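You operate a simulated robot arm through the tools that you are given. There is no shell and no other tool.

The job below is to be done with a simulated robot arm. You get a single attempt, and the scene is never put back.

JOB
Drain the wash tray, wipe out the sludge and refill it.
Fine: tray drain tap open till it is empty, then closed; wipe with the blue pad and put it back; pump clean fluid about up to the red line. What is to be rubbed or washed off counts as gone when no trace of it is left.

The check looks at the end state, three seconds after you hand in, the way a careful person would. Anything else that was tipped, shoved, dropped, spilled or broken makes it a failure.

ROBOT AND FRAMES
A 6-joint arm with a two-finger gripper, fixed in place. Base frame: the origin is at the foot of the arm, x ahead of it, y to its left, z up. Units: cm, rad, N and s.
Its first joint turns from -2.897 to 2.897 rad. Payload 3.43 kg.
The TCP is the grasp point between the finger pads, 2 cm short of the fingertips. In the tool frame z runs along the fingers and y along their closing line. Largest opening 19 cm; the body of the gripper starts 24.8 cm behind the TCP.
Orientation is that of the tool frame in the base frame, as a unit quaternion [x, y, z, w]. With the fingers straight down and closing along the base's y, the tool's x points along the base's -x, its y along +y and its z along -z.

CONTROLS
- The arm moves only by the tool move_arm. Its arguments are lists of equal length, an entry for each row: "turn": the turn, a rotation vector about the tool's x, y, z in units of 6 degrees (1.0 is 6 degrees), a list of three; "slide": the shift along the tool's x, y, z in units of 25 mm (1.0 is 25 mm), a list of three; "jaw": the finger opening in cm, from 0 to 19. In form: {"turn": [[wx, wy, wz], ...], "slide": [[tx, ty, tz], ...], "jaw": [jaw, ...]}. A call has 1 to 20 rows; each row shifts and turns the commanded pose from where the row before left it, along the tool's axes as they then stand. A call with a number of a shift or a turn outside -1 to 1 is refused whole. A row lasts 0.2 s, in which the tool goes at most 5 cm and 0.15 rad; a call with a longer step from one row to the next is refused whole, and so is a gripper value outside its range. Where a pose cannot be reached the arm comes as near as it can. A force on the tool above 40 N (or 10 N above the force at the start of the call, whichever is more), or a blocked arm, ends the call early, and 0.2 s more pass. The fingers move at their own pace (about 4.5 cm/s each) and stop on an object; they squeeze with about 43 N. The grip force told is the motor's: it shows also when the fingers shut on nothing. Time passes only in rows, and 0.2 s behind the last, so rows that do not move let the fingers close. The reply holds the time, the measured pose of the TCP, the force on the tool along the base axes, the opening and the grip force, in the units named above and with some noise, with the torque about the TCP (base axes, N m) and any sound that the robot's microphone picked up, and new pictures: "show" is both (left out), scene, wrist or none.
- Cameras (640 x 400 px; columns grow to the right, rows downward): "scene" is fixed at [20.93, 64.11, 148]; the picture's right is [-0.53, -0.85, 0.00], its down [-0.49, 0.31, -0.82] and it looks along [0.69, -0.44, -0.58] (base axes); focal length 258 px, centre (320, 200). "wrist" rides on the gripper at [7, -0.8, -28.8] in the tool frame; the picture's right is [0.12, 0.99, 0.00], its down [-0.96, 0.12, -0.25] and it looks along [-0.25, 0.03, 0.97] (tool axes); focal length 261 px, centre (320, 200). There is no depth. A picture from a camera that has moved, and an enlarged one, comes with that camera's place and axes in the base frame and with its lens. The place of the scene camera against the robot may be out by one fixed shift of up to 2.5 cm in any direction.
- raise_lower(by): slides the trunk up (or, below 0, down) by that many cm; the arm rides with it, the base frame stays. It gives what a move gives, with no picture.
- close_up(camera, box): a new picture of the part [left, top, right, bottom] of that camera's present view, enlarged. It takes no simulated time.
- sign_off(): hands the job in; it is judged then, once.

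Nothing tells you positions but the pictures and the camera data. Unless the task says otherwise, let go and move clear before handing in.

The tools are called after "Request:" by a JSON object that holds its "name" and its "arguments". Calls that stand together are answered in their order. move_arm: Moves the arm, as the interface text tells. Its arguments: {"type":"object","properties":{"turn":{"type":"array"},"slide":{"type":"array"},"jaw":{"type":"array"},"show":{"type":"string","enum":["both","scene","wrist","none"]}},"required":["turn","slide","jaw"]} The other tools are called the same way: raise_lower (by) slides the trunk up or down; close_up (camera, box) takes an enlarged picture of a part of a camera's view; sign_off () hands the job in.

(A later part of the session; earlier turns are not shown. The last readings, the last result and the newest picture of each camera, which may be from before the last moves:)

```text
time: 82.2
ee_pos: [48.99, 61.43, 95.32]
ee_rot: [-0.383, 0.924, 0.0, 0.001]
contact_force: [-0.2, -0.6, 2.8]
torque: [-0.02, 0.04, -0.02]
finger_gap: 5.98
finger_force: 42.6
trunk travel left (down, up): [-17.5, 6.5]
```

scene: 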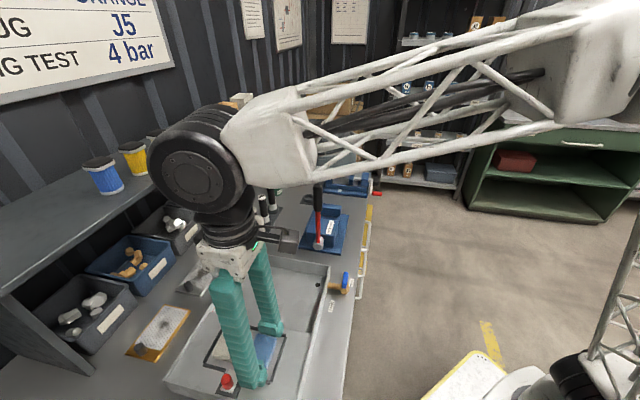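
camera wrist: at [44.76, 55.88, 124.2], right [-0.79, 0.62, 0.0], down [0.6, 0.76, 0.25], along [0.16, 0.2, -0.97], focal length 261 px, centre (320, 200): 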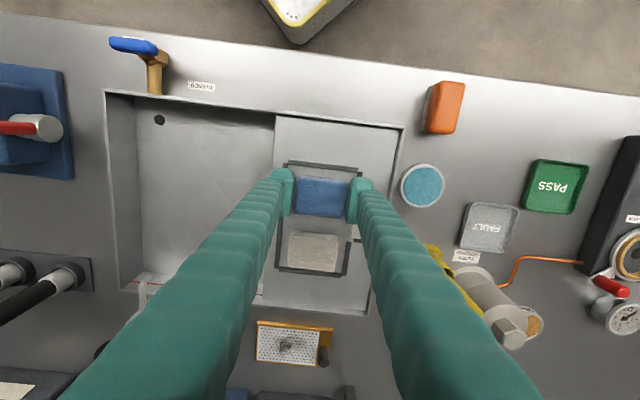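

Light, balanced contact (2.8 N): the pad is on the shelf. I'll open and lift straight up.

Request:
{"name": "move_arm", "arguments": {"turn": [[0, 0, 0], [0, 0, 0], [0, 0, 0], [0, 0, 0], [0, 0, 0], [0, 0, 0], [0, 0, 0], [0, 0, 0], [0, 0, 0], [0, 0, 0], [0, 0, 0]], "slide": [[0, 0, -0.01], [0, 0, -0.03], [0, 0, 0], [0, 0, -0.2], [0, 0, -0.5], [0, 0, -1], [0, 0, -1], [0, 0, -1], [0, 0, -1], [0, 0, -1], [0, 0, 0]], "jaw": [6.4, 7.0, 7.4, 7.4, 7.4, 7.4, 7.4, 7.4, 7.4, 7.4, 7.4]}}

Request:
{"name": "close_up", "arguments": {"camera": "wrist", "box": [240, 110, 420, 260]}}

Request:
{"name": "close_up", "arguments": {"camera": "scene", "box": [190, 290, 310, 400]}}

```text
time: 84.6
ee_pos: [48.94, 61.52, 109.77]
ee_rot: [-0.382, 0.924, 0.0, 0.001]
contact_force: [0.1, -0.6, -0.3]
torque: [0.0, -0.01, -0.01]
finger_gap: 7.39
finger_force: 0.1
trunk travel left (down, up): [-17.5, 6.5]
camera wrist: at [44.64, 55.87, 138.53], right [-0.79, 0.62, 0.0], down [0.6, 0.76, 0.25], along [0.16, 0.2, -0.97], focal length 261 px, centre (320, 200)
```

scene: 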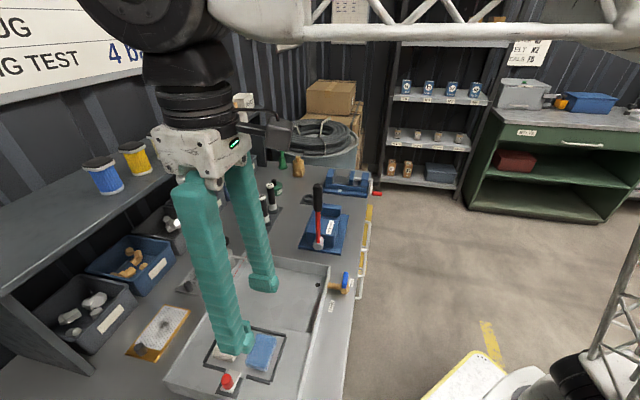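
wrist: 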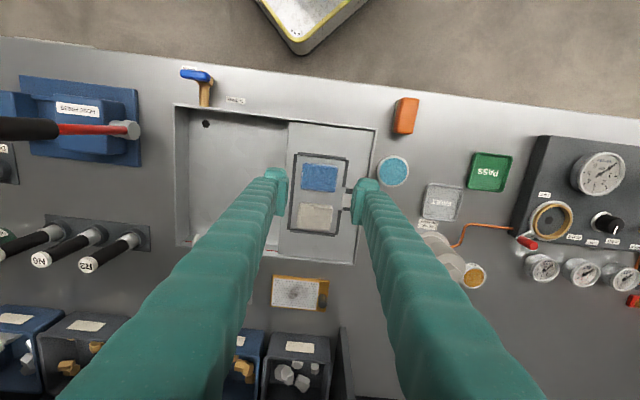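

```text
2.67 times, centred on (330, 185) of wrist
camera zoom: at [44.64, 55.87, 138.53], right [-0.79, 0.62, 0.0], down [0.6, 0.76, 0.25], along [0.16, 0.2, -0.97], focal length 695 px, centre (293, 240)
```

zoom: 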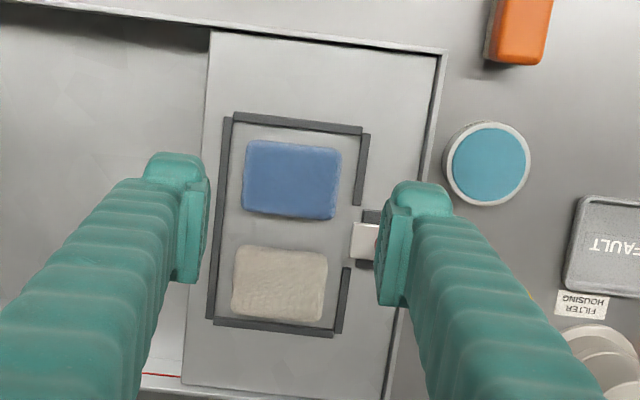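

```text
3.64 times, centred on (250, 345) of scene
camera zoom: at [20.93, 64.11, 148.0], right [-0.53, -0.85, 0.0], down [-0.49, 0.31, -0.82], along [0.69, -0.44, -0.58], focal length 937 px, centre (574, -327)
```

zoom: 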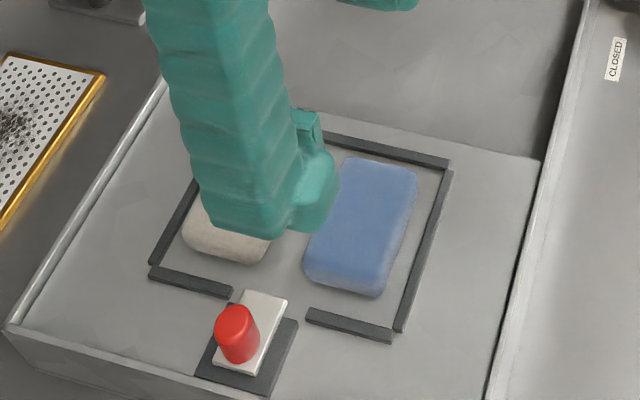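

The blue pad sits back in the frame next to the white one. Next I'll move over the tray's back edge with the jaw wide to inspect the clean tray floor and the pump (knob estimated near [78.4, 61, 99.5]).

Request:
{"name": "move_arm", "arguments": {"turn": [[0, 0, 0], [0, 0, 0], [0, 0, 0], [0, 0, 0], [0, 0, 0], [0, 0, 0], [0, 0, 0], [0, 0, 0], [0, 0, 0], [0, 0, 0]], "slide": [[0, 0, -0.8], [-0.25, -0.9, 0], [-0.25, -0.9, 0], [-0.25, -0.9, 0], [-0.25, -0.9, 0], [-0.25, -0.9, 0], [-0.25, -0.9, 0], [-0.25, -0.9, 0], [-0.25, -0.9, 0], [0, 0, 0]], "jaw": [9, 11, 13, 14, 15, 16, 16, 16, 16, 16]}}

Request:
{"name": "close_up", "arguments": {"camera": "wrist", "box": [220, 60, 420, 260]}}

Request:
{"name": "close_up", "arguments": {"camera": "wrist", "box": [240, 200, 400, 330]}}

Request:
{"name": "close_up", "arguments": {"camera": "scene", "box": [180, 220, 330, 340]}}

```text
time: 86.8
ee_pos: [65.41, 52.17, 111.82]
ee_rot: [-0.383, 0.924, 0.001, 0.002]
contact_force: [0.0, -0.7, -0.2]
torque: [0.02, 0.0, -0.01]
finger_gap: 15.99
finger_force: 0.0
trunk travel left (down, up): [-17.5, 6.5]
camera wrist: at [61.01, 46.6, 140.41], right [-0.79, 0.62, 0.0], down [0.6, 0.76, 0.25], along [0.16, 0.2, -0.97], focal length 261 px, centre (320, 200)
```

scene: 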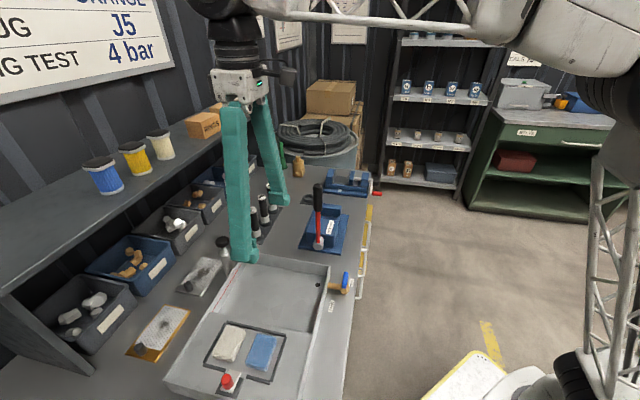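
wrist: 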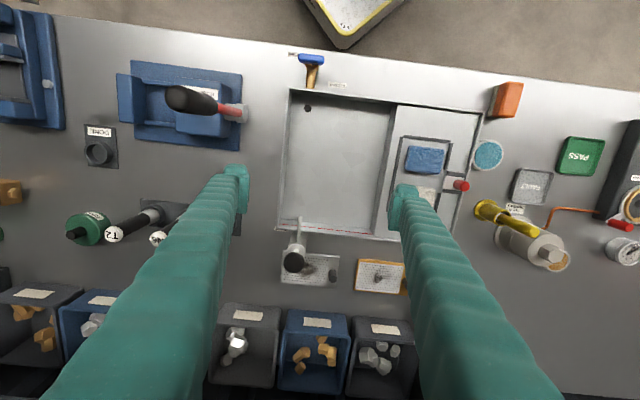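

```text
2.00 times, centred on (320, 160) of wrist
camera zoom: at [61.01, 46.6, 140.41], right [-0.79, 0.62, 0.0], down [0.6, 0.76, 0.25], along [0.16, 0.2, -0.97], focal length 521 px, centre (320, 280)
```

zoom: 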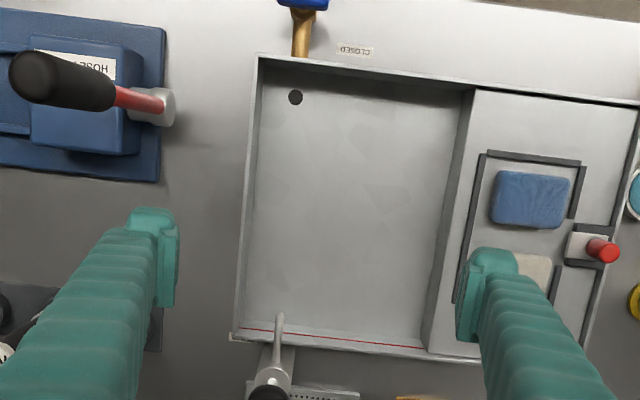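

```text
3.08 times, centred on (320, 265) of wrist
camera zoom: at [61.01, 46.6, 140.41], right [-0.79, 0.62, 0.0], down [0.6, 0.76, 0.25], along [0.16, 0.2, -0.97], focal length 802 px, centre (320, 0)
```

zoom: 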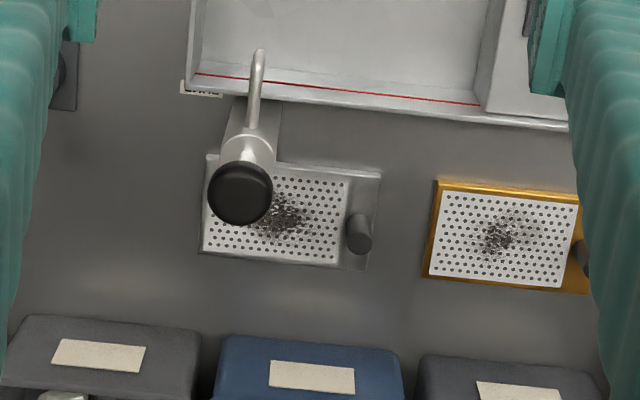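

```text
3.33 times, centred on (255, 280) of scene
camera zoom: at [20.93, 64.11, 148.0], right [-0.53, -0.85, 0.0], down [-0.49, 0.31, -0.82], along [0.69, -0.44, -0.58], focal length 859 px, centre (537, -67)
```

zoom: 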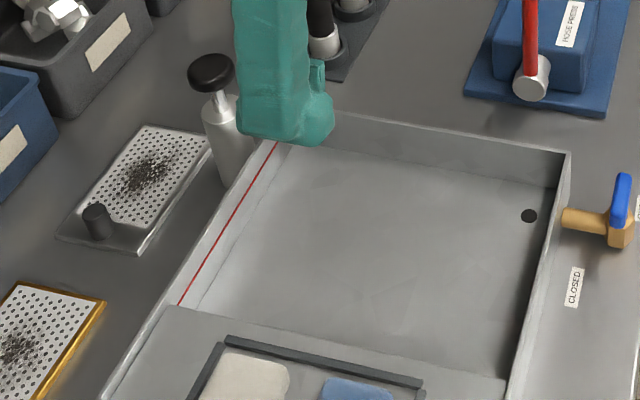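

The whole floor now shows clean metal. I'll zoom in for any faint residue, and read the label by the red line.

Request:
{"name": "close_up", "arguments": {"camera": "wrist", "box": [290, 100, 400, 230]}}

Request:
{"name": "close_up", "arguments": {"camera": "wrist", "box": [275, 210, 320, 275]}}

Request:
{"name": "close_up", "arguments": {"camera": "scene", "box": [230, 255, 330, 320]}}

Request:
{"name": "close_up", "arguments": {"camera": "scene", "box": [200, 225, 260, 270]}}

```text
3.08 times, centred on (345, 165) of wrist
camera zoom: at [61.01, 46.6, 140.41], right [-0.79, 0.62, 0.0], down [0.6, 0.76, 0.25], along [0.16, 0.2, -0.97], focal length 802 px, centre (243, 308)
```

zoom: 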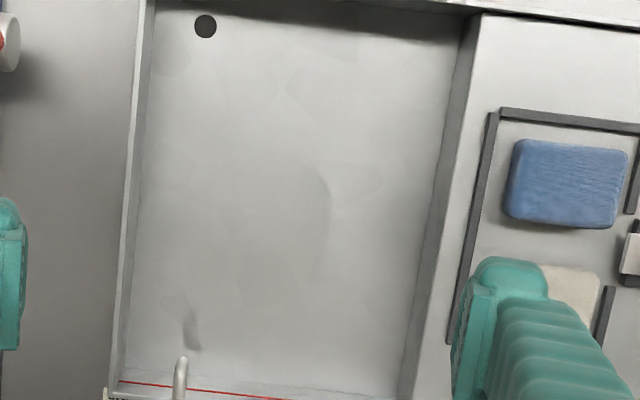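

```text
6.15 times, centred on (298, 242) of wrist
camera zoom: at [61.01, 46.6, 140.41], right [-0.79, 0.62, 0.0], down [0.6, 0.76, 0.25], along [0.16, 0.2, -0.97], focal length 1604 px, centre (458, -62)
```

zoom: 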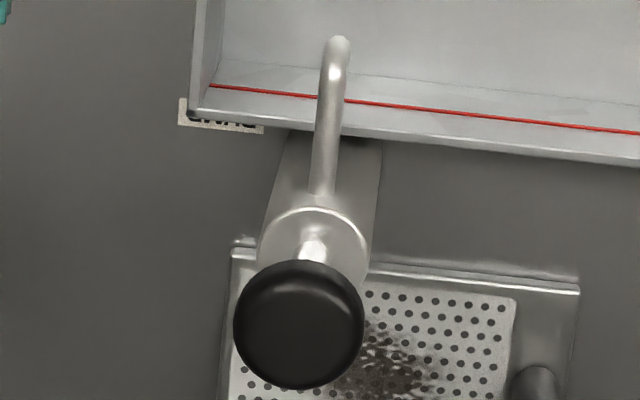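

```text
6.15 times, centred on (280, 288) of scene
camera zoom: at [20.93, 64.11, 148.0], right [-0.53, -0.85, 0.0], down [-0.49, 0.31, -0.82], along [0.69, -0.44, -0.58], focal length 1586 px, centre (566, -338)
```

zoom: 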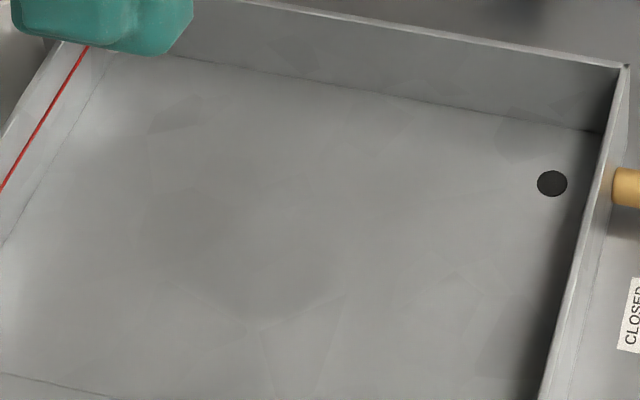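

```text
8.89 times, centred on (230, 248) of scene
camera zoom: at [20.93, 64.11, 148.0], right [-0.53, -0.85, 0.0], down [-0.49, 0.31, -0.82], along [0.69, -0.44, -0.58], focal length 2290 px, centre (1120, -222)
```

zoom: 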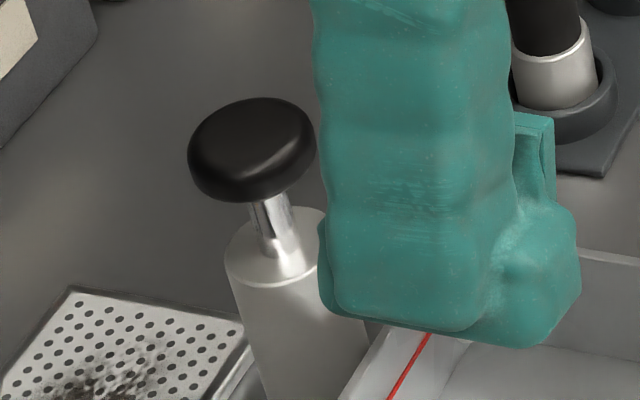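

There's a soft shading near the pump side of the floor; I need to determine whether it's residue or just shadow.

Request:
{"name": "close_up", "arguments": {"camera": "scene", "box": [245, 265, 295, 305]}}

Request:
{"name": "close_up", "arguments": {"camera": "wrist", "box": [300, 130, 370, 215]}}

Request:
{"name": "close_up", "arguments": {"camera": "scene", "box": [256, 275, 280, 295]}}

```text
10.00 times, centred on (270, 285) of scene
camera zoom: at [20.93, 64.11, 148.0], right [-0.53, -0.85, 0.0], down [-0.49, 0.31, -0.82], along [0.69, -0.44, -0.58], focal length 2577 px, centre (820, -650)
```

zoom: 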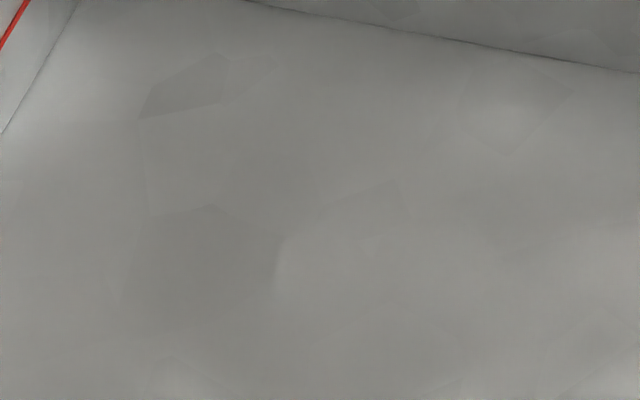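

```text
4.71 times, centred on (335, 172) of wrist
camera zoom: at [61.01, 46.6, 140.41], right [-0.79, 0.62, 0.0], down [0.6, 0.76, 0.25], along [0.16, 0.2, -0.97], focal length 1227 px, centre (249, 329)
```

zoom: 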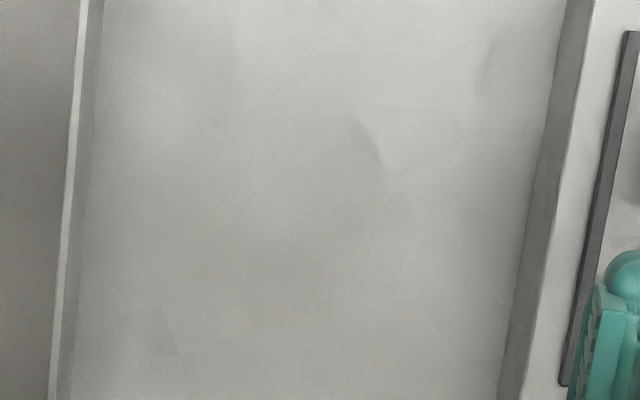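

```text
16.00 times, centred on (268, 285) of scene
camera zoom: at [20.93, 64.11, 148.0], right [-0.53, -0.85, 0.0], down [-0.49, 0.31, -0.82], along [0.69, -0.44, -0.58], focal length 4123 px, centre (1152, -1160)
```

zoom: 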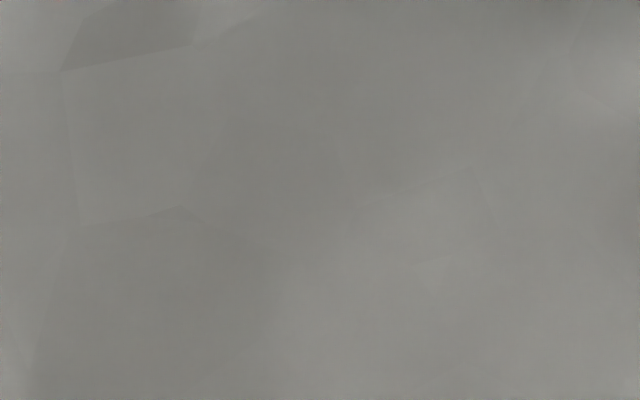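

The floor is clean — only the metal's own pattern is left, no speckle. Now the pump: knob top ≈ [77.9, 60.7, 100]. I'll close the jaw and move above the knob to test whether it's within reach.

Request:
{"name": "move_arm", "arguments": {"turn": [[0, 0, 0], [0, 0, 0], [0, 0, 0], [0, 0, 0], [0, 0, 0], [0, 0, 0], [0, 0, 0], [0, 0, 0], [0, 0, 0], [0, 0, 0]], "slide": [[0, 0, 0], [-0.74, -0.14, 0], [-0.74, -0.14, 0], [-0.74, -0.14, 0], [-0.74, -0.14, 0], [-0.74, -0.14, 0], [-0.74, -0.14, 0], [-0.74, -0.14, 0], [-0.74, -0.14, 0], [0, 0, 0]], "jaw": [14, 12, 10, 8, 6, 4, 2, 0, 0, 0]}}

Request:
{"name": "close_up", "arguments": {"camera": "wrist", "box": [240, 120, 400, 260]}}

Request:
{"name": "close_up", "arguments": {"camera": "scene", "box": [180, 180, 280, 280]}}

```text
time: 89.0
ee_pos: [77.85, 60.5, 111.92]
ee_rot: [-0.383, 0.924, 0.001, 0.001]
contact_force: [-0.1, 0.2, 0.1]
torque: [-0.02, 0.03, 0.01]
finger_gap: 0.01
finger_force: 24.7
trunk travel left (down, up): [-17.5, 6.5]
camera wrist: at [73.43, 55.1, 140.62], right [-0.79, 0.62, 0.0], down [0.6, 0.76, 0.25], along [0.16, 0.2, -0.97], focal length 261 px, centre (320, 200)
```

scene: 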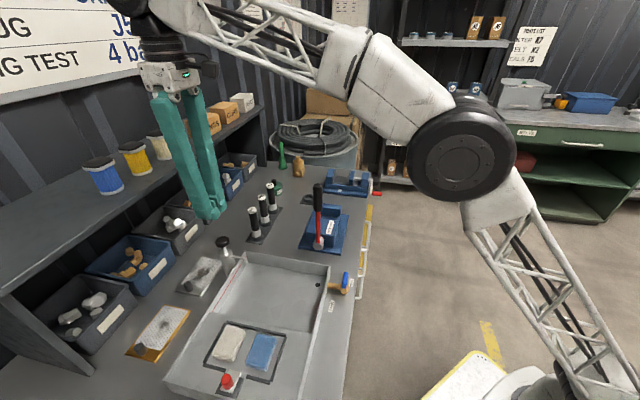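
wrist: 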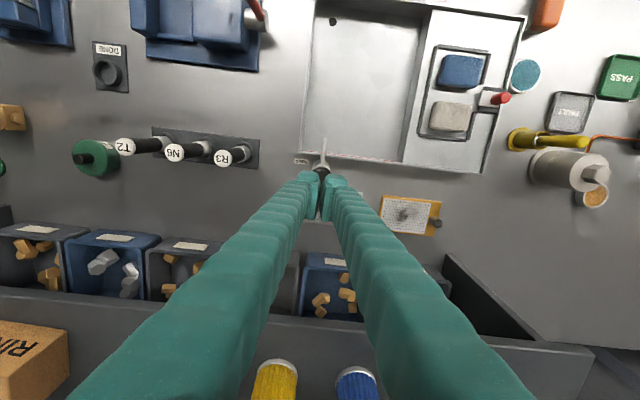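

```text
2.86 times, centred on (320, 190) of wrist
camera zoom: at [73.43, 55.1, 140.62], right [-0.79, 0.62, 0.0], down [0.6, 0.76, 0.25], along [0.16, 0.2, -0.97], focal length 745 px, centre (320, 229)
```

zoom: 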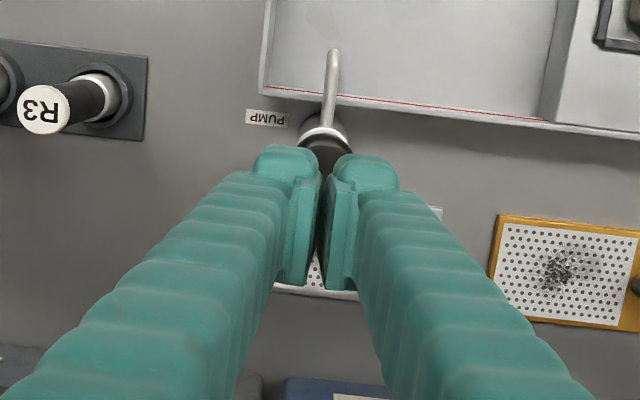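

```text
4.00 times, centred on (230, 230) of scene
camera zoom: at [20.93, 64.11, 148.0], right [-0.53, -0.85, 0.0], down [-0.49, 0.31, -0.82], along [0.69, -0.44, -0.58], focal length 1031 px, centre (680, 80)
```

zoom: 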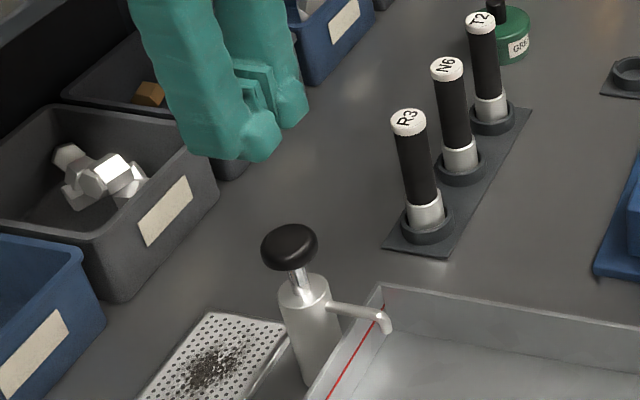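

The arm reaches a point right above the knob. I'll nudge 0.25 cm to centre on it and come down carefully until the closed fingertips touch the knob.

Request:
{"name": "move_arm", "arguments": {"turn": [[0, 0, 0], [0, 0, 0], [0, 0, 0], [0, 0, 0], [0, 0, 0], [0, 0, 0]], "slide": [[0, 0.1, 0.4], [0, 0, 0.6], [0, 0, 0.6], [0, 0, 0.5], [0, 0, 0.3], [0, 0, 0]], "jaw": [0, 0, 0, 0, 0, 0]}}

Request:
{"name": "close_up", "arguments": {"camera": "wrist", "box": [240, 120, 400, 260]}}

Request:
{"name": "close_up", "arguments": {"camera": "scene", "box": [190, 200, 270, 270]}}

```text
time: 90.4
ee_pos: [77.77, 60.9, 105.69]
ee_rot: [-0.383, 0.924, 0.001, 0.002]
contact_force: [-0.8, 0.4, -0.1]
torque: [0.0, 0.0, 0.0]
finger_gap: 0.0
finger_force: 34.5
trunk travel left (down, up): [-17.5, 6.5]
camera wrist: at [73.27, 55.31, 134.47], right [-0.79, 0.62, 0.0], down [0.6, 0.76, 0.25], along [0.16, 0.2, -0.97], focal length 261 px, centre (320, 200)
```

scene: 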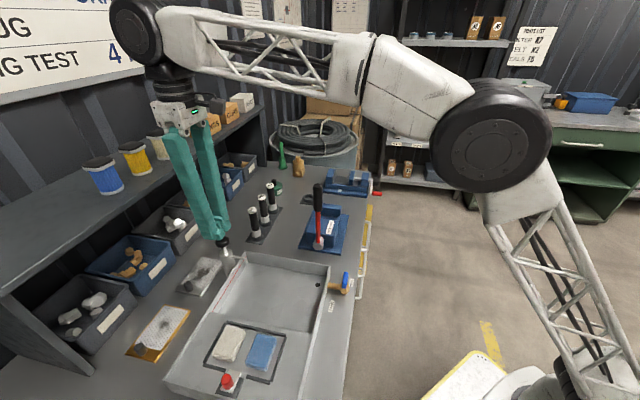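
wrist: 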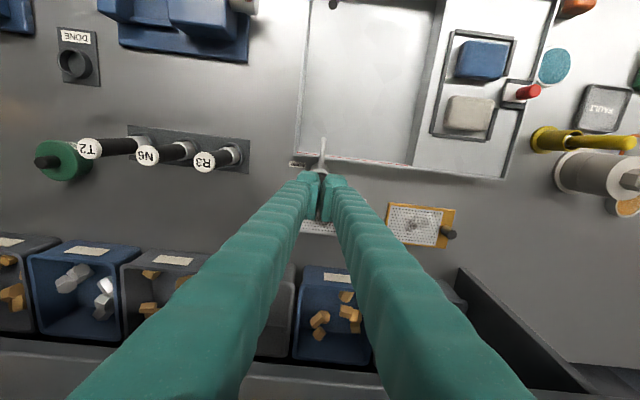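

```text
2.86 times, centred on (320, 190) of wrist
camera zoom: at [73.27, 55.31, 134.47], right [-0.79, 0.62, 0.0], down [0.6, 0.76, 0.25], along [0.16, 0.2, -0.97], focal length 745 px, centre (320, 229)
```

zoom: 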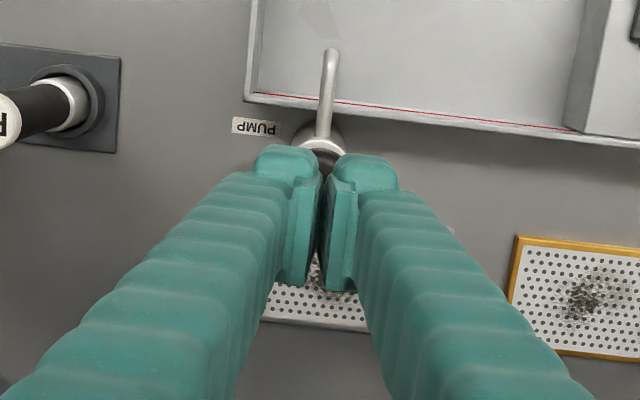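

```text
5.71 times, centred on (230, 235) of scene
camera zoom: at [20.93, 64.11, 148.0], right [-0.53, -0.85, 0.0], down [-0.49, 0.31, -0.82], along [0.69, -0.44, -0.58], focal length 1472 px, centre (834, 0)
```

zoom: 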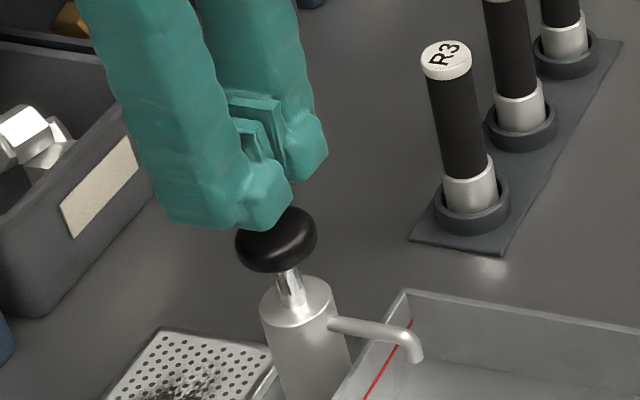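

Well aligned, with about 2 cm to go. I'll continue in small steps until contact.

Request:
{"name": "move_arm", "arguments": {"turn": [[0, 0, 0], [0, 0, 0], [0, 0, 0], [0, 0, 0], [0, 0, 0], [0, 0, 0], [0, 0, 0], [0, 0, 0]], "slide": [[0, 0, 0.2], [0, 0, 0.15], [0, 0, 0.1], [0, 0, 0.08], [0, 0, 0.08], [0, 0, 0.08], [0, 0, 0.08], [0, 0, 0]], "jaw": [0, 0, 0, 0, 0, 0, 0, 0]}}

Request:
{"name": "close_up", "arguments": {"camera": "scene", "box": [190, 200, 270, 270]}}

```text
time: 92.2
ee_pos: [77.6, 60.92, 103.87]
ee_rot: [-0.382, 0.924, 0.001, 0.002]
contact_force: [0.4, -0.6, 0.1]
torque: [-0.03, -0.02, -0.02]
finger_gap: 0.0
finger_force: 34.5
trunk travel left (down, up): [-17.5, 6.5]
camera wrist: at [73.24, 55.33, 132.64], right [-0.79, 0.62, 0.0], down [0.6, 0.76, 0.25], along [0.16, 0.2, -0.97], focal length 261 px, centre (320, 200)
```

scene: 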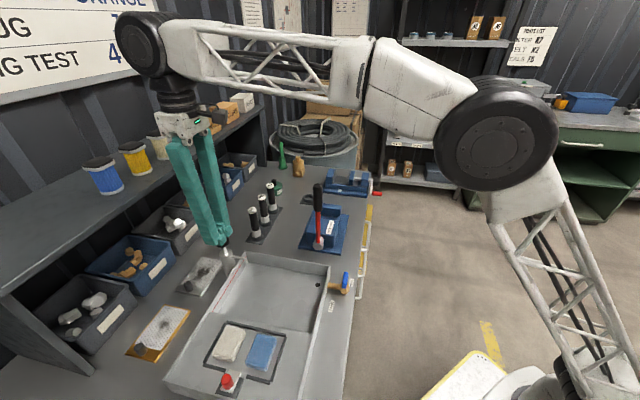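
wrist: 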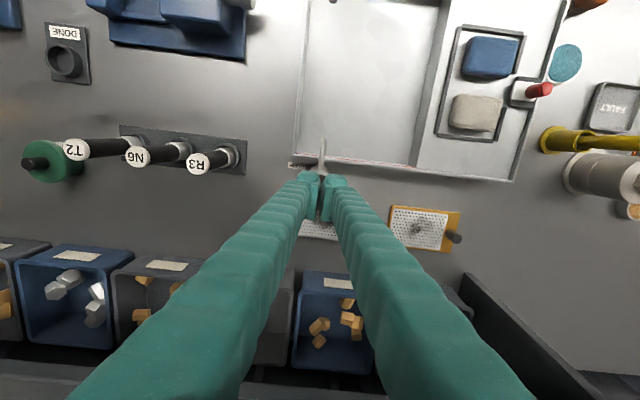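

```text
5.71 times, centred on (230, 235) of scene
camera zoom: at [20.93, 64.11, 148.0], right [-0.53, -0.85, 0.0], down [-0.49, 0.31, -0.82], along [0.69, -0.44, -0.58], focal length 1472 px, centre (834, 0)
```

zoom: 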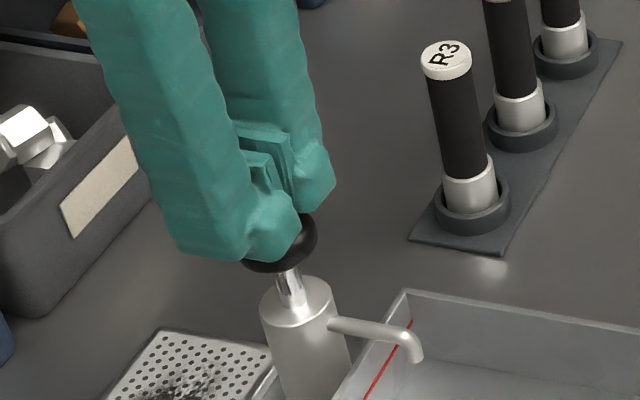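

Request:
{"name": "move_arm", "arguments": {"turn": [[0, 0, 0], [0, 0, 0], [0, 0, 0], [0, 0, 0], [0, 0, 0], [0, 0, 0], [0, 0, 0], [0, 0, 0], [0, 0, 0], [0, 0, 0]], "slide": [[0, 0, 0.05], [0, 0, 0.05], [0, 0, 0.05], [0, 0, 0.05], [0, 0, 0.05], [0, 0, 0.05], [0, 0, 0.05], [0, 0, 0.05], [0, 0, 0.05], [0, 0, 0]], "jaw": [0, 0, 0, 0, 0, 0, 0, 0, 0, 0]}}

Request:
{"name": "close_up", "arguments": {"camera": "scene", "box": [190, 200, 290, 280]}}

```text
time: 94.4
ee_pos: [77.59, 60.9, 102.76]
ee_rot: [-0.383, 0.924, 0.001, 0.002]
contact_force: [0.3, 1.7, 3.3]
torque: [0.02, 0.02, -0.02]
finger_gap: 0.6
finger_force: 34.7
trunk travel left (down, up): [-17.5, 6.5]
camera wrist: at [73.29, 55.27, 131.46], right [-0.79, 0.62, 0.0], down [0.6, 0.76, 0.25], along [0.16, 0.2, -0.97], focal length 261 px, centre (320, 200)
```

scene: 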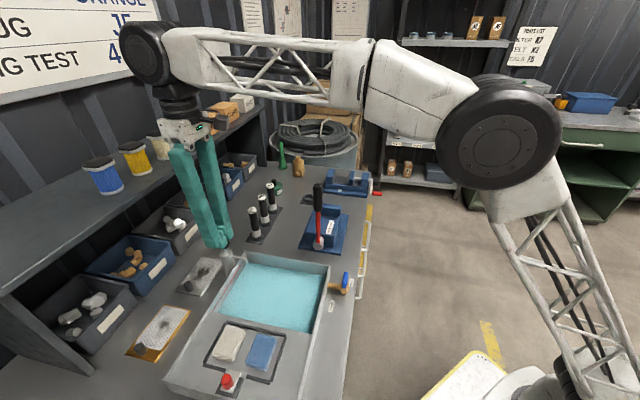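
wrist: 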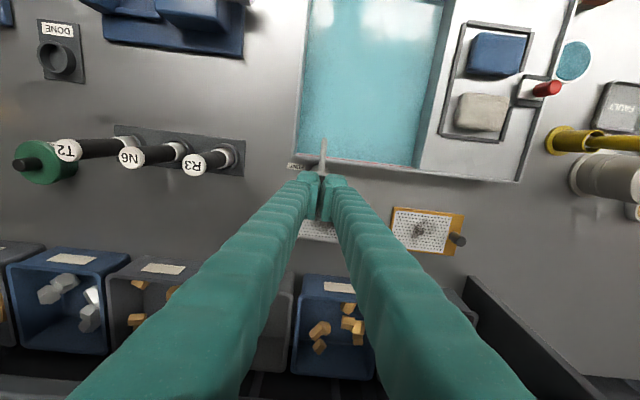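

```text
5.00 times, centred on (240, 240) of scene
camera zoom: at [20.93, 64.11, 148.0], right [-0.53, -0.85, 0.0], down [-0.49, 0.31, -0.82], along [0.69, -0.44, -0.58], focal length 1288 px, centre (720, 0)
```

zoom: 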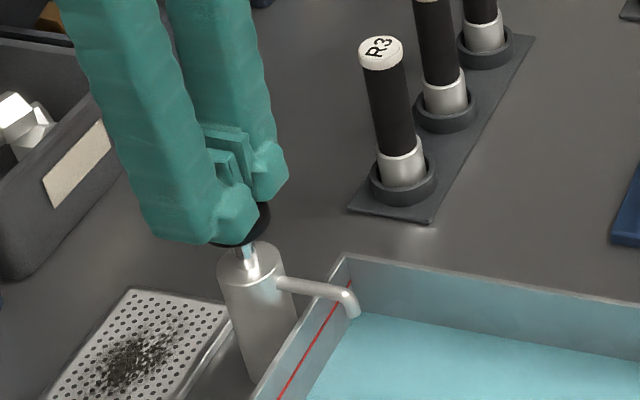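

The pump moved with only a few newtons and clean blue fluid is now in the tray. I'll look at the level against the red line.

Request:
{"name": "close_up", "arguments": {"camera": "scene", "box": [200, 240, 335, 340]}}

Request:
{"name": "close_up", "arguments": {"camera": "wrist", "box": [280, 130, 440, 200]}}

```text
4.00 times, centred on (268, 290) of scene
camera zoom: at [20.93, 64.11, 148.0], right [-0.53, -0.85, 0.0], down [-0.49, 0.31, -0.82], along [0.69, -0.44, -0.58], focal length 1031 px, centre (530, -160)
```

zoom: 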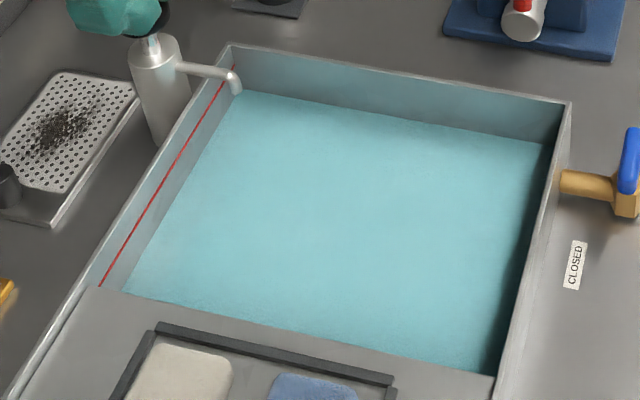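

```text
4.00 times, centred on (360, 165) of wrist
camera zoom: at [73.29, 55.27, 131.46], right [-0.79, 0.62, 0.0], down [0.6, 0.76, 0.25], along [0.16, 0.2, -0.97], focal length 1043 px, centre (160, 340)
```

zoom: 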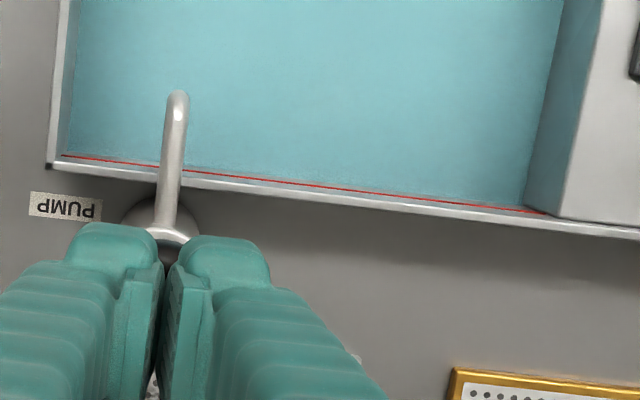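

The level is only a few millimetres above the floor so far; the red line is about 2.5 cm up. The dome is wedging the fingers slightly apart, so I'll hold the jaw at 0.9 cm (no squeeze) and press on to learn the stroke.

Request:
{"name": "move_arm", "arguments": {"turn": [[0, 0, 0], [0, 0, 0], [0, 0, 0], [0, 0, 0], [0, 0, 0], [0, 0, 0], [0, 0, 0]], "slide": [[0, 0, 0], [0, 0, 0.05], [0, 0, 0.05], [0, 0, 0.05], [0, 0, 0.05], [0, 0, 0.05], [0, 0, 0]], "jaw": [0.9, 0.9, 0.9, 0.9, 0.9, 0.9, 0.9]}}

Request:
{"name": "close_up", "arguments": {"camera": "scene", "box": [190, 200, 290, 280]}}

Request:
{"name": "close_up", "arguments": {"camera": "scene", "box": [200, 240, 335, 340]}}

```text
time: 96.0
ee_pos: [77.55, 60.85, 102.22]
ee_rot: [-0.383, 0.924, 0.001, 0.001]
contact_force: [1.7, -1.9, 5.0]
torque: [-0.03, -0.04, -0.01]
finger_gap: 0.85
finger_force: 0.0
trunk travel left (down, up): [-17.5, 6.5]
camera wrist: at [73.21, 55.24, 130.93], right [-0.79, 0.62, 0.0], down [0.6, 0.76, 0.25], along [0.16, 0.2, -0.97], focal length 261 px, centre (320, 200)
```

scene: 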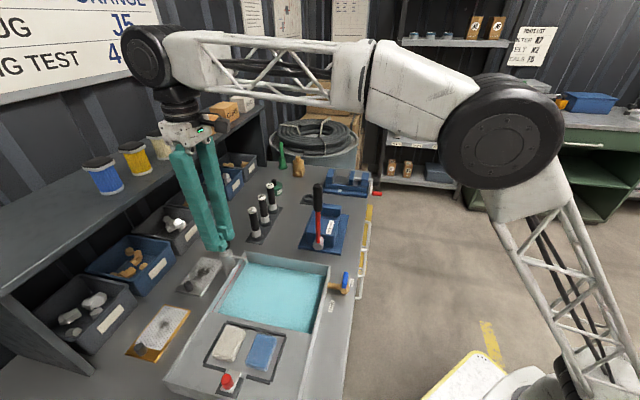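
wrist: 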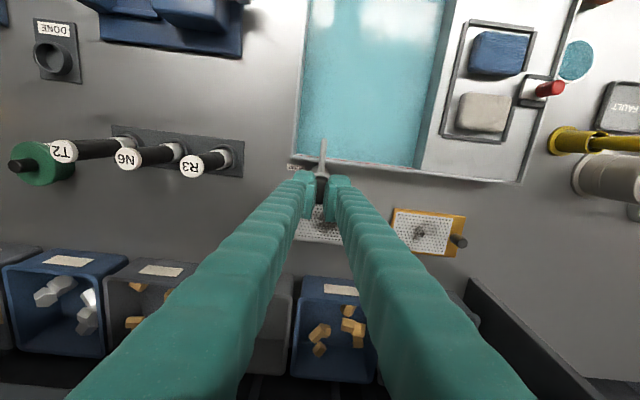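

```text
5.00 times, centred on (240, 240) of scene
camera zoom: at [20.93, 64.11, 148.0], right [-0.53, -0.85, 0.0], down [-0.49, 0.31, -0.82], along [0.69, -0.44, -0.58], focal length 1288 px, centre (720, 0)
```

zoom: 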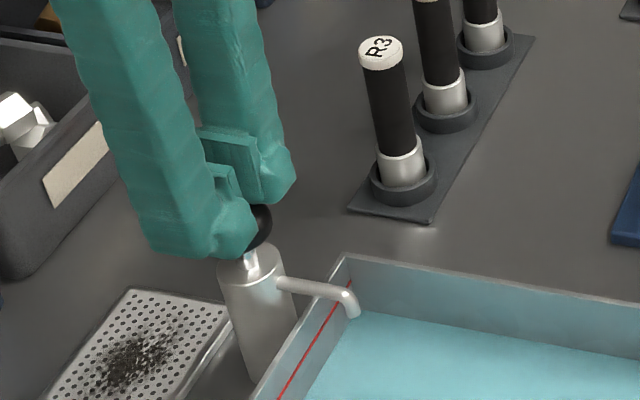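

```text
4.00 times, centred on (268, 290) of scene
camera zoom: at [20.93, 64.11, 148.0], right [-0.53, -0.85, 0.0], down [-0.49, 0.31, -0.82], along [0.69, -0.44, -0.58], focal length 1031 px, centre (530, -160)
```

zoom: 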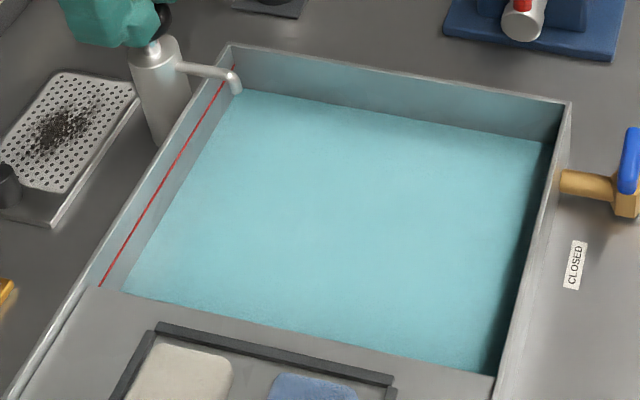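

The knob tip is poking between the fingers, so pressing isn't efficient. I'll lift off, close the jaw, and shift 0.8 cm so one solid fingertip is centred on the knob.

Request:
{"name": "move_arm", "arguments": {"turn": [[0, 0, 0], [0, 0, 0], [0, 0, 0], [0, 0, 0], [0, 0, 0], [0, 0, 0], [0, 0, 0]], "slide": [[0, 0, -0.3], [0, 0, -0.5], [0, 0, -0.5], [0, 0, -0.3], [0, 0.32, 0], [0, 0, 0], [0, 0, 0]], "jaw": [0.9, 0.9, 0.9, 0.9, 0.5, 0, 0]}}

Request:
{"name": "close_up", "arguments": {"camera": "scene", "box": [190, 200, 290, 280]}}

Request:
{"name": "close_up", "arguments": {"camera": "wrist", "box": [270, 140, 370, 220]}}

```text
time: 97.6
ee_pos: [77.15, 61.37, 106.25]
ee_rot: [-0.384, 0.923, 0.0, 0.002]
contact_force: [0.0, 0.1, -0.5]
torque: [0.0, 0.0, -0.02]
finger_gap: 0.0
finger_force: 34.3
trunk travel left (down, up): [-17.5, 6.5]
camera wrist: at [72.72, 55.77, 134.98], right [-0.79, 0.62, 0.0], down [0.6, 0.76, 0.25], along [0.16, 0.2, -0.97], focal length 261 px, centre (320, 200)
```

scene: 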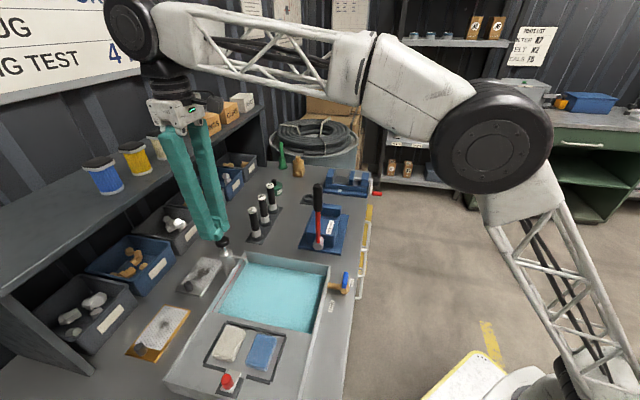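
wrist: 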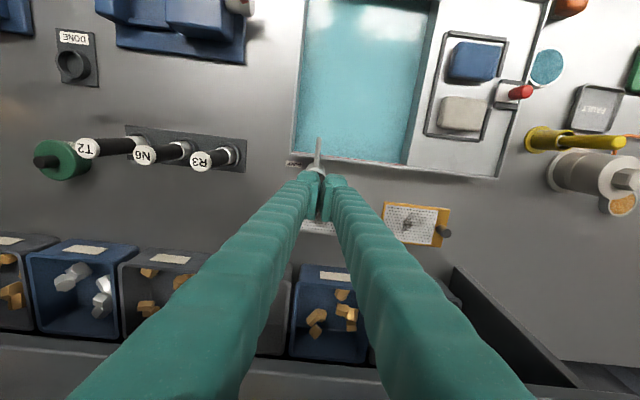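

```text
5.00 times, centred on (240, 240) of scene
camera zoom: at [20.93, 64.11, 148.0], right [-0.53, -0.85, 0.0], down [-0.49, 0.31, -0.82], along [0.69, -0.44, -0.58], focal length 1288 px, centre (720, 0)
```

zoom: 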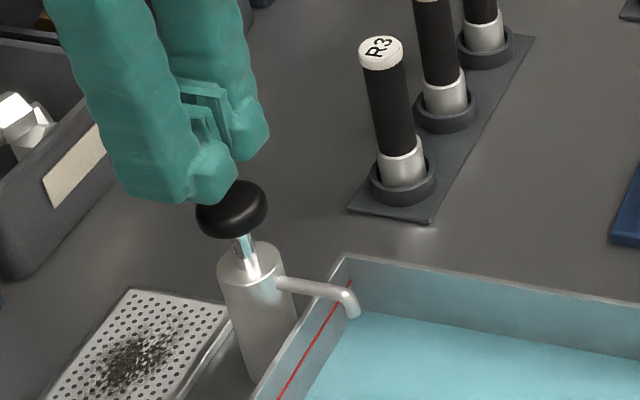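

```text
5.00 times, centred on (320, 180) of wrist
camera zoom: at [72.72, 55.77, 134.98], right [-0.79, 0.62, 0.0], down [0.6, 0.76, 0.25], along [0.16, 0.2, -0.97], focal length 1303 px, centre (320, 300)
```

zoom: 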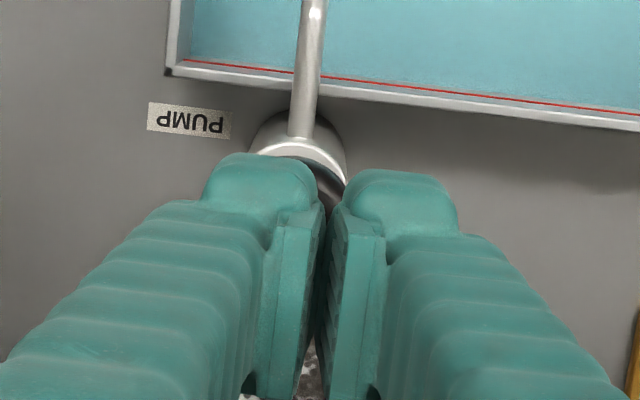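

The knob springs back up by itself — good. I'll shift 0.5 cm towards the tray so the fingertip is centred, then press a full stroke and watch the force.

Request:
{"name": "move_arm", "arguments": {"turn": [[0, 0, 0], [0, 0, 0], [0, 0, 0], [0, 0, 0], [0, 0, 0], [0, 0, 0], [0, 0, 0], [0, 0, 0], [0, 0, 0], [0, 0, 0], [0, 0, 0]], "slide": [[0.2, 0, 0], [0, 0, 0.4], [0, 0, 0.3], [0, 0, 0.15], [0, 0, 0.15], [0, 0, 0.15], [0, 0, 0.15], [0, 0, 0.15], [0, 0, 0.15], [0, 0, 0.1], [0, 0, 0]], "jaw": [0, 0, 0, 0, 0, 0, 0, 0, 0, 0, 0]}}

Request:
{"name": "close_up", "arguments": {"camera": "scene", "box": [190, 200, 290, 280]}}

Request:
{"name": "close_up", "arguments": {"camera": "scene", "box": [200, 240, 335, 340]}}

```text
time: 100.0
ee_pos: [76.76, 61.11, 101.83]
ee_rot: [-0.383, 0.924, 0.001, 0.002]
contact_force: [1.9, 2.1, 6.2]
torque: [0.0, -0.09, 0.02]
finger_gap: 0.0
finger_force: 34.3
trunk travel left (down, up): [-17.5, 6.5]
camera wrist: at [72.31, 55.51, 130.63], right [-0.79, 0.62, 0.0], down [0.6, 0.76, 0.25], along [0.16, 0.2, -0.97], focal length 261 px, centre (320, 200)
```

scene: 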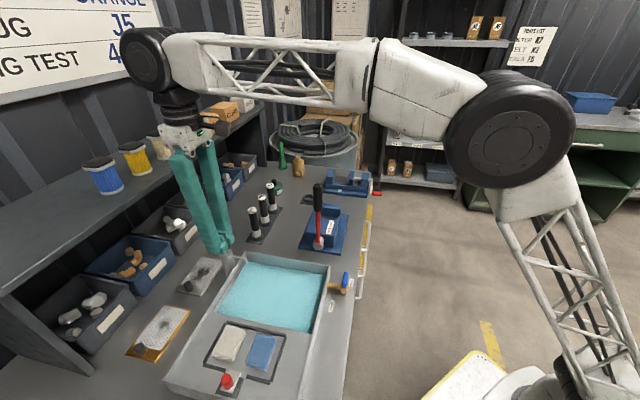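
wrist: 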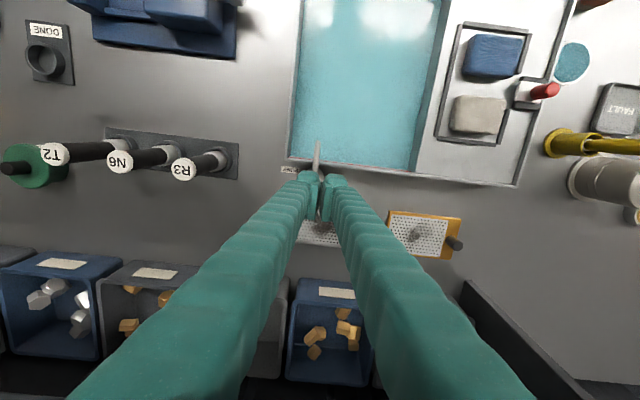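

```text
5.00 times, centred on (240, 240) of scene
camera zoom: at [20.93, 64.11, 148.0], right [-0.53, -0.85, 0.0], down [-0.49, 0.31, -0.82], along [0.69, -0.44, -0.58], focal length 1288 px, centre (720, 0)
```

zoom: 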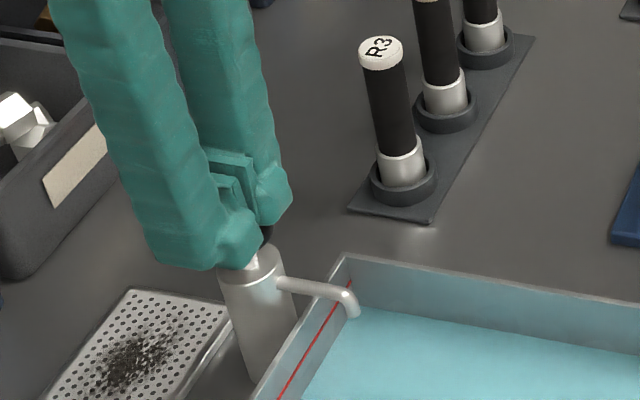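

```text
4.00 times, centred on (268, 290) of scene
camera zoom: at [20.93, 64.11, 148.0], right [-0.53, -0.85, 0.0], down [-0.49, 0.31, -0.82], along [0.69, -0.44, -0.58], focal length 1031 px, centre (530, -160)
```

zoom: 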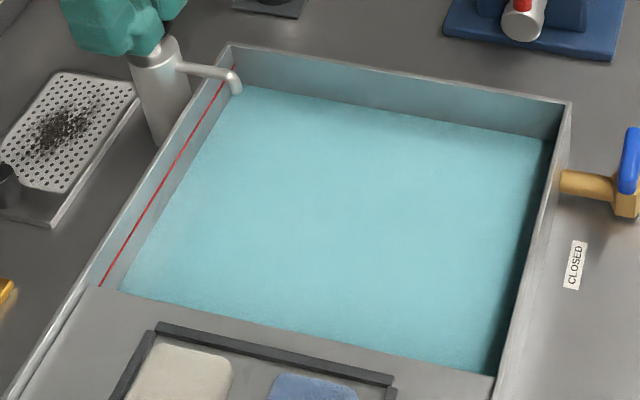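

The level is rising with the stroke. I'll push to the bottom stop to know the full stroke.

Request:
{"name": "move_arm", "arguments": {"turn": [[0, 0, 0], [0, 0, 0], [0, 0, 0], [0, 0, 0], [0, 0, 0], [0, 0, 0]], "slide": [[0, 0, 0.08], [0, 0, 0.08], [0, 0, 0.06], [0, 0, 0.06], [0, 0, 0.05], [0, 0, 0]], "jaw": [0, 0, 0, 0, 0, 0], "show": "none"}}

Request:
{"name": "close_up", "arguments": {"camera": "scene", "box": [190, 200, 290, 280]}}

Request:
{"name": "close_up", "arguments": {"camera": "scene", "box": [220, 240, 280, 300]}}

```text
time: 101.4
ee_pos: [76.72, 61.12, 101.13]
ee_rot: [-0.383, 0.924, 0.0, 0.002]
contact_force: [2.9, 3.3, 10.7]
torque: [-0.03, -0.11, 0.05]
finger_gap: 0.03
finger_force: 34.2
trunk travel left (down, up): [-17.5, 6.5]
```

```text
5.00 times, centred on (240, 240) of scene
camera zoom: at [20.93, 64.11, 148.0], right [-0.53, -0.85, 0.0], down [-0.49, 0.31, -0.82], along [0.69, -0.44, -0.58], focal length 1288 px, centre (720, 0)
```

zoom: 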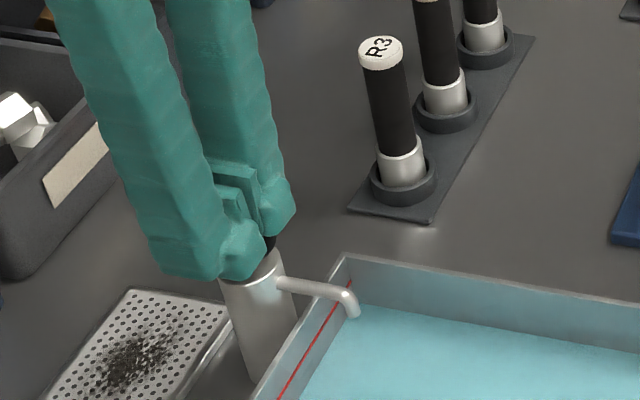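

```text
6.67 times, centred on (250, 270) of scene
camera zoom: at [20.93, 64.11, 148.0], right [-0.53, -0.85, 0.0], down [-0.49, 0.31, -0.82], along [0.69, -0.44, -0.58], focal length 1718 px, centre (787, -267)
```

zoom: 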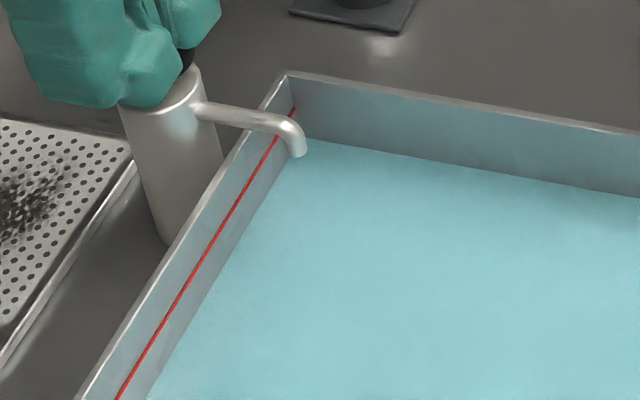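

Volume follows the knob's travel. I'll raise to let the knob return and make another full stroke.

Request:
{"name": "move_arm", "arguments": {"turn": [[0, 0, 0], [0, 0, 0], [0, 0, 0], [0, 0, 0], [0, 0, 0], [0, 0, 0], [0, 0, 0], [0, 0, 0], [0, 0, 0], [0, 0, 0]], "slide": [[0, 0, -0.4], [0, 0, -0.4], [0, 0, -0.3], [0, 0, 0], [0, 0, 0.3], [0, 0, 0.3], [0, 0, 0.2], [0, 0, 0.2], [0, 0, 0.1], [0, 0, 0]], "jaw": [0, 0, 0, 0, 0, 0, 0, 0, 0, 0], "show": "none"}}

Request:
{"name": "close_up", "arguments": {"camera": "scene", "box": [220, 240, 280, 300]}}

Request:
{"name": "close_up", "arguments": {"camera": "scene", "box": [200, 240, 335, 340]}}

```text
time: 103.6
ee_pos: [76.65, 60.96, 101.06]
ee_rot: [-0.383, 0.924, 0.001, 0.002]
contact_force: [1.9, 0.7, 10.0]
torque: [-0.09, -0.08, 0.02]
finger_gap: 0.0
finger_force: 34.4
trunk travel left (down, up): [-17.5, 6.5]
```

```text
6.67 times, centred on (250, 270) of scene
camera zoom: at [20.93, 64.11, 148.0], right [-0.53, -0.85, 0.0], down [-0.49, 0.31, -0.82], along [0.69, -0.44, -0.58], focal length 1718 px, centre (787, -267)
```

zoom: 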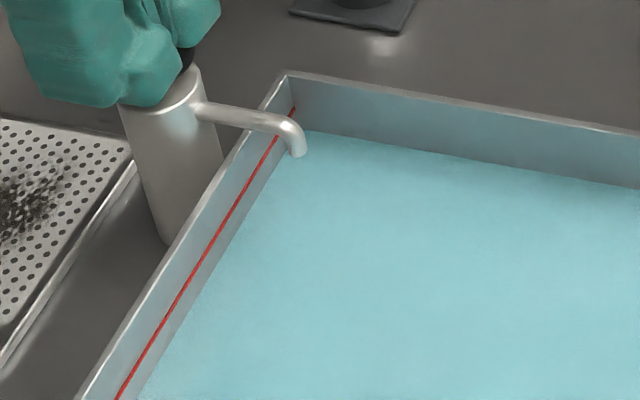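

```text
4.00 times, centred on (268, 290) of scene
camera zoom: at [20.93, 64.11, 148.0], right [-0.53, -0.85, 0.0], down [-0.49, 0.31, -0.82], along [0.69, -0.44, -0.58], focal length 1031 px, centre (530, -160)
```

zoom: 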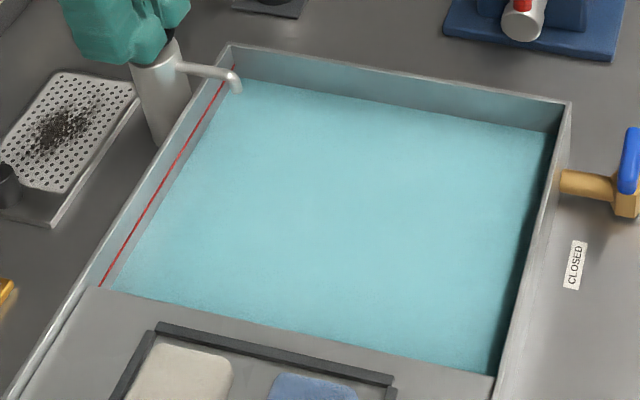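

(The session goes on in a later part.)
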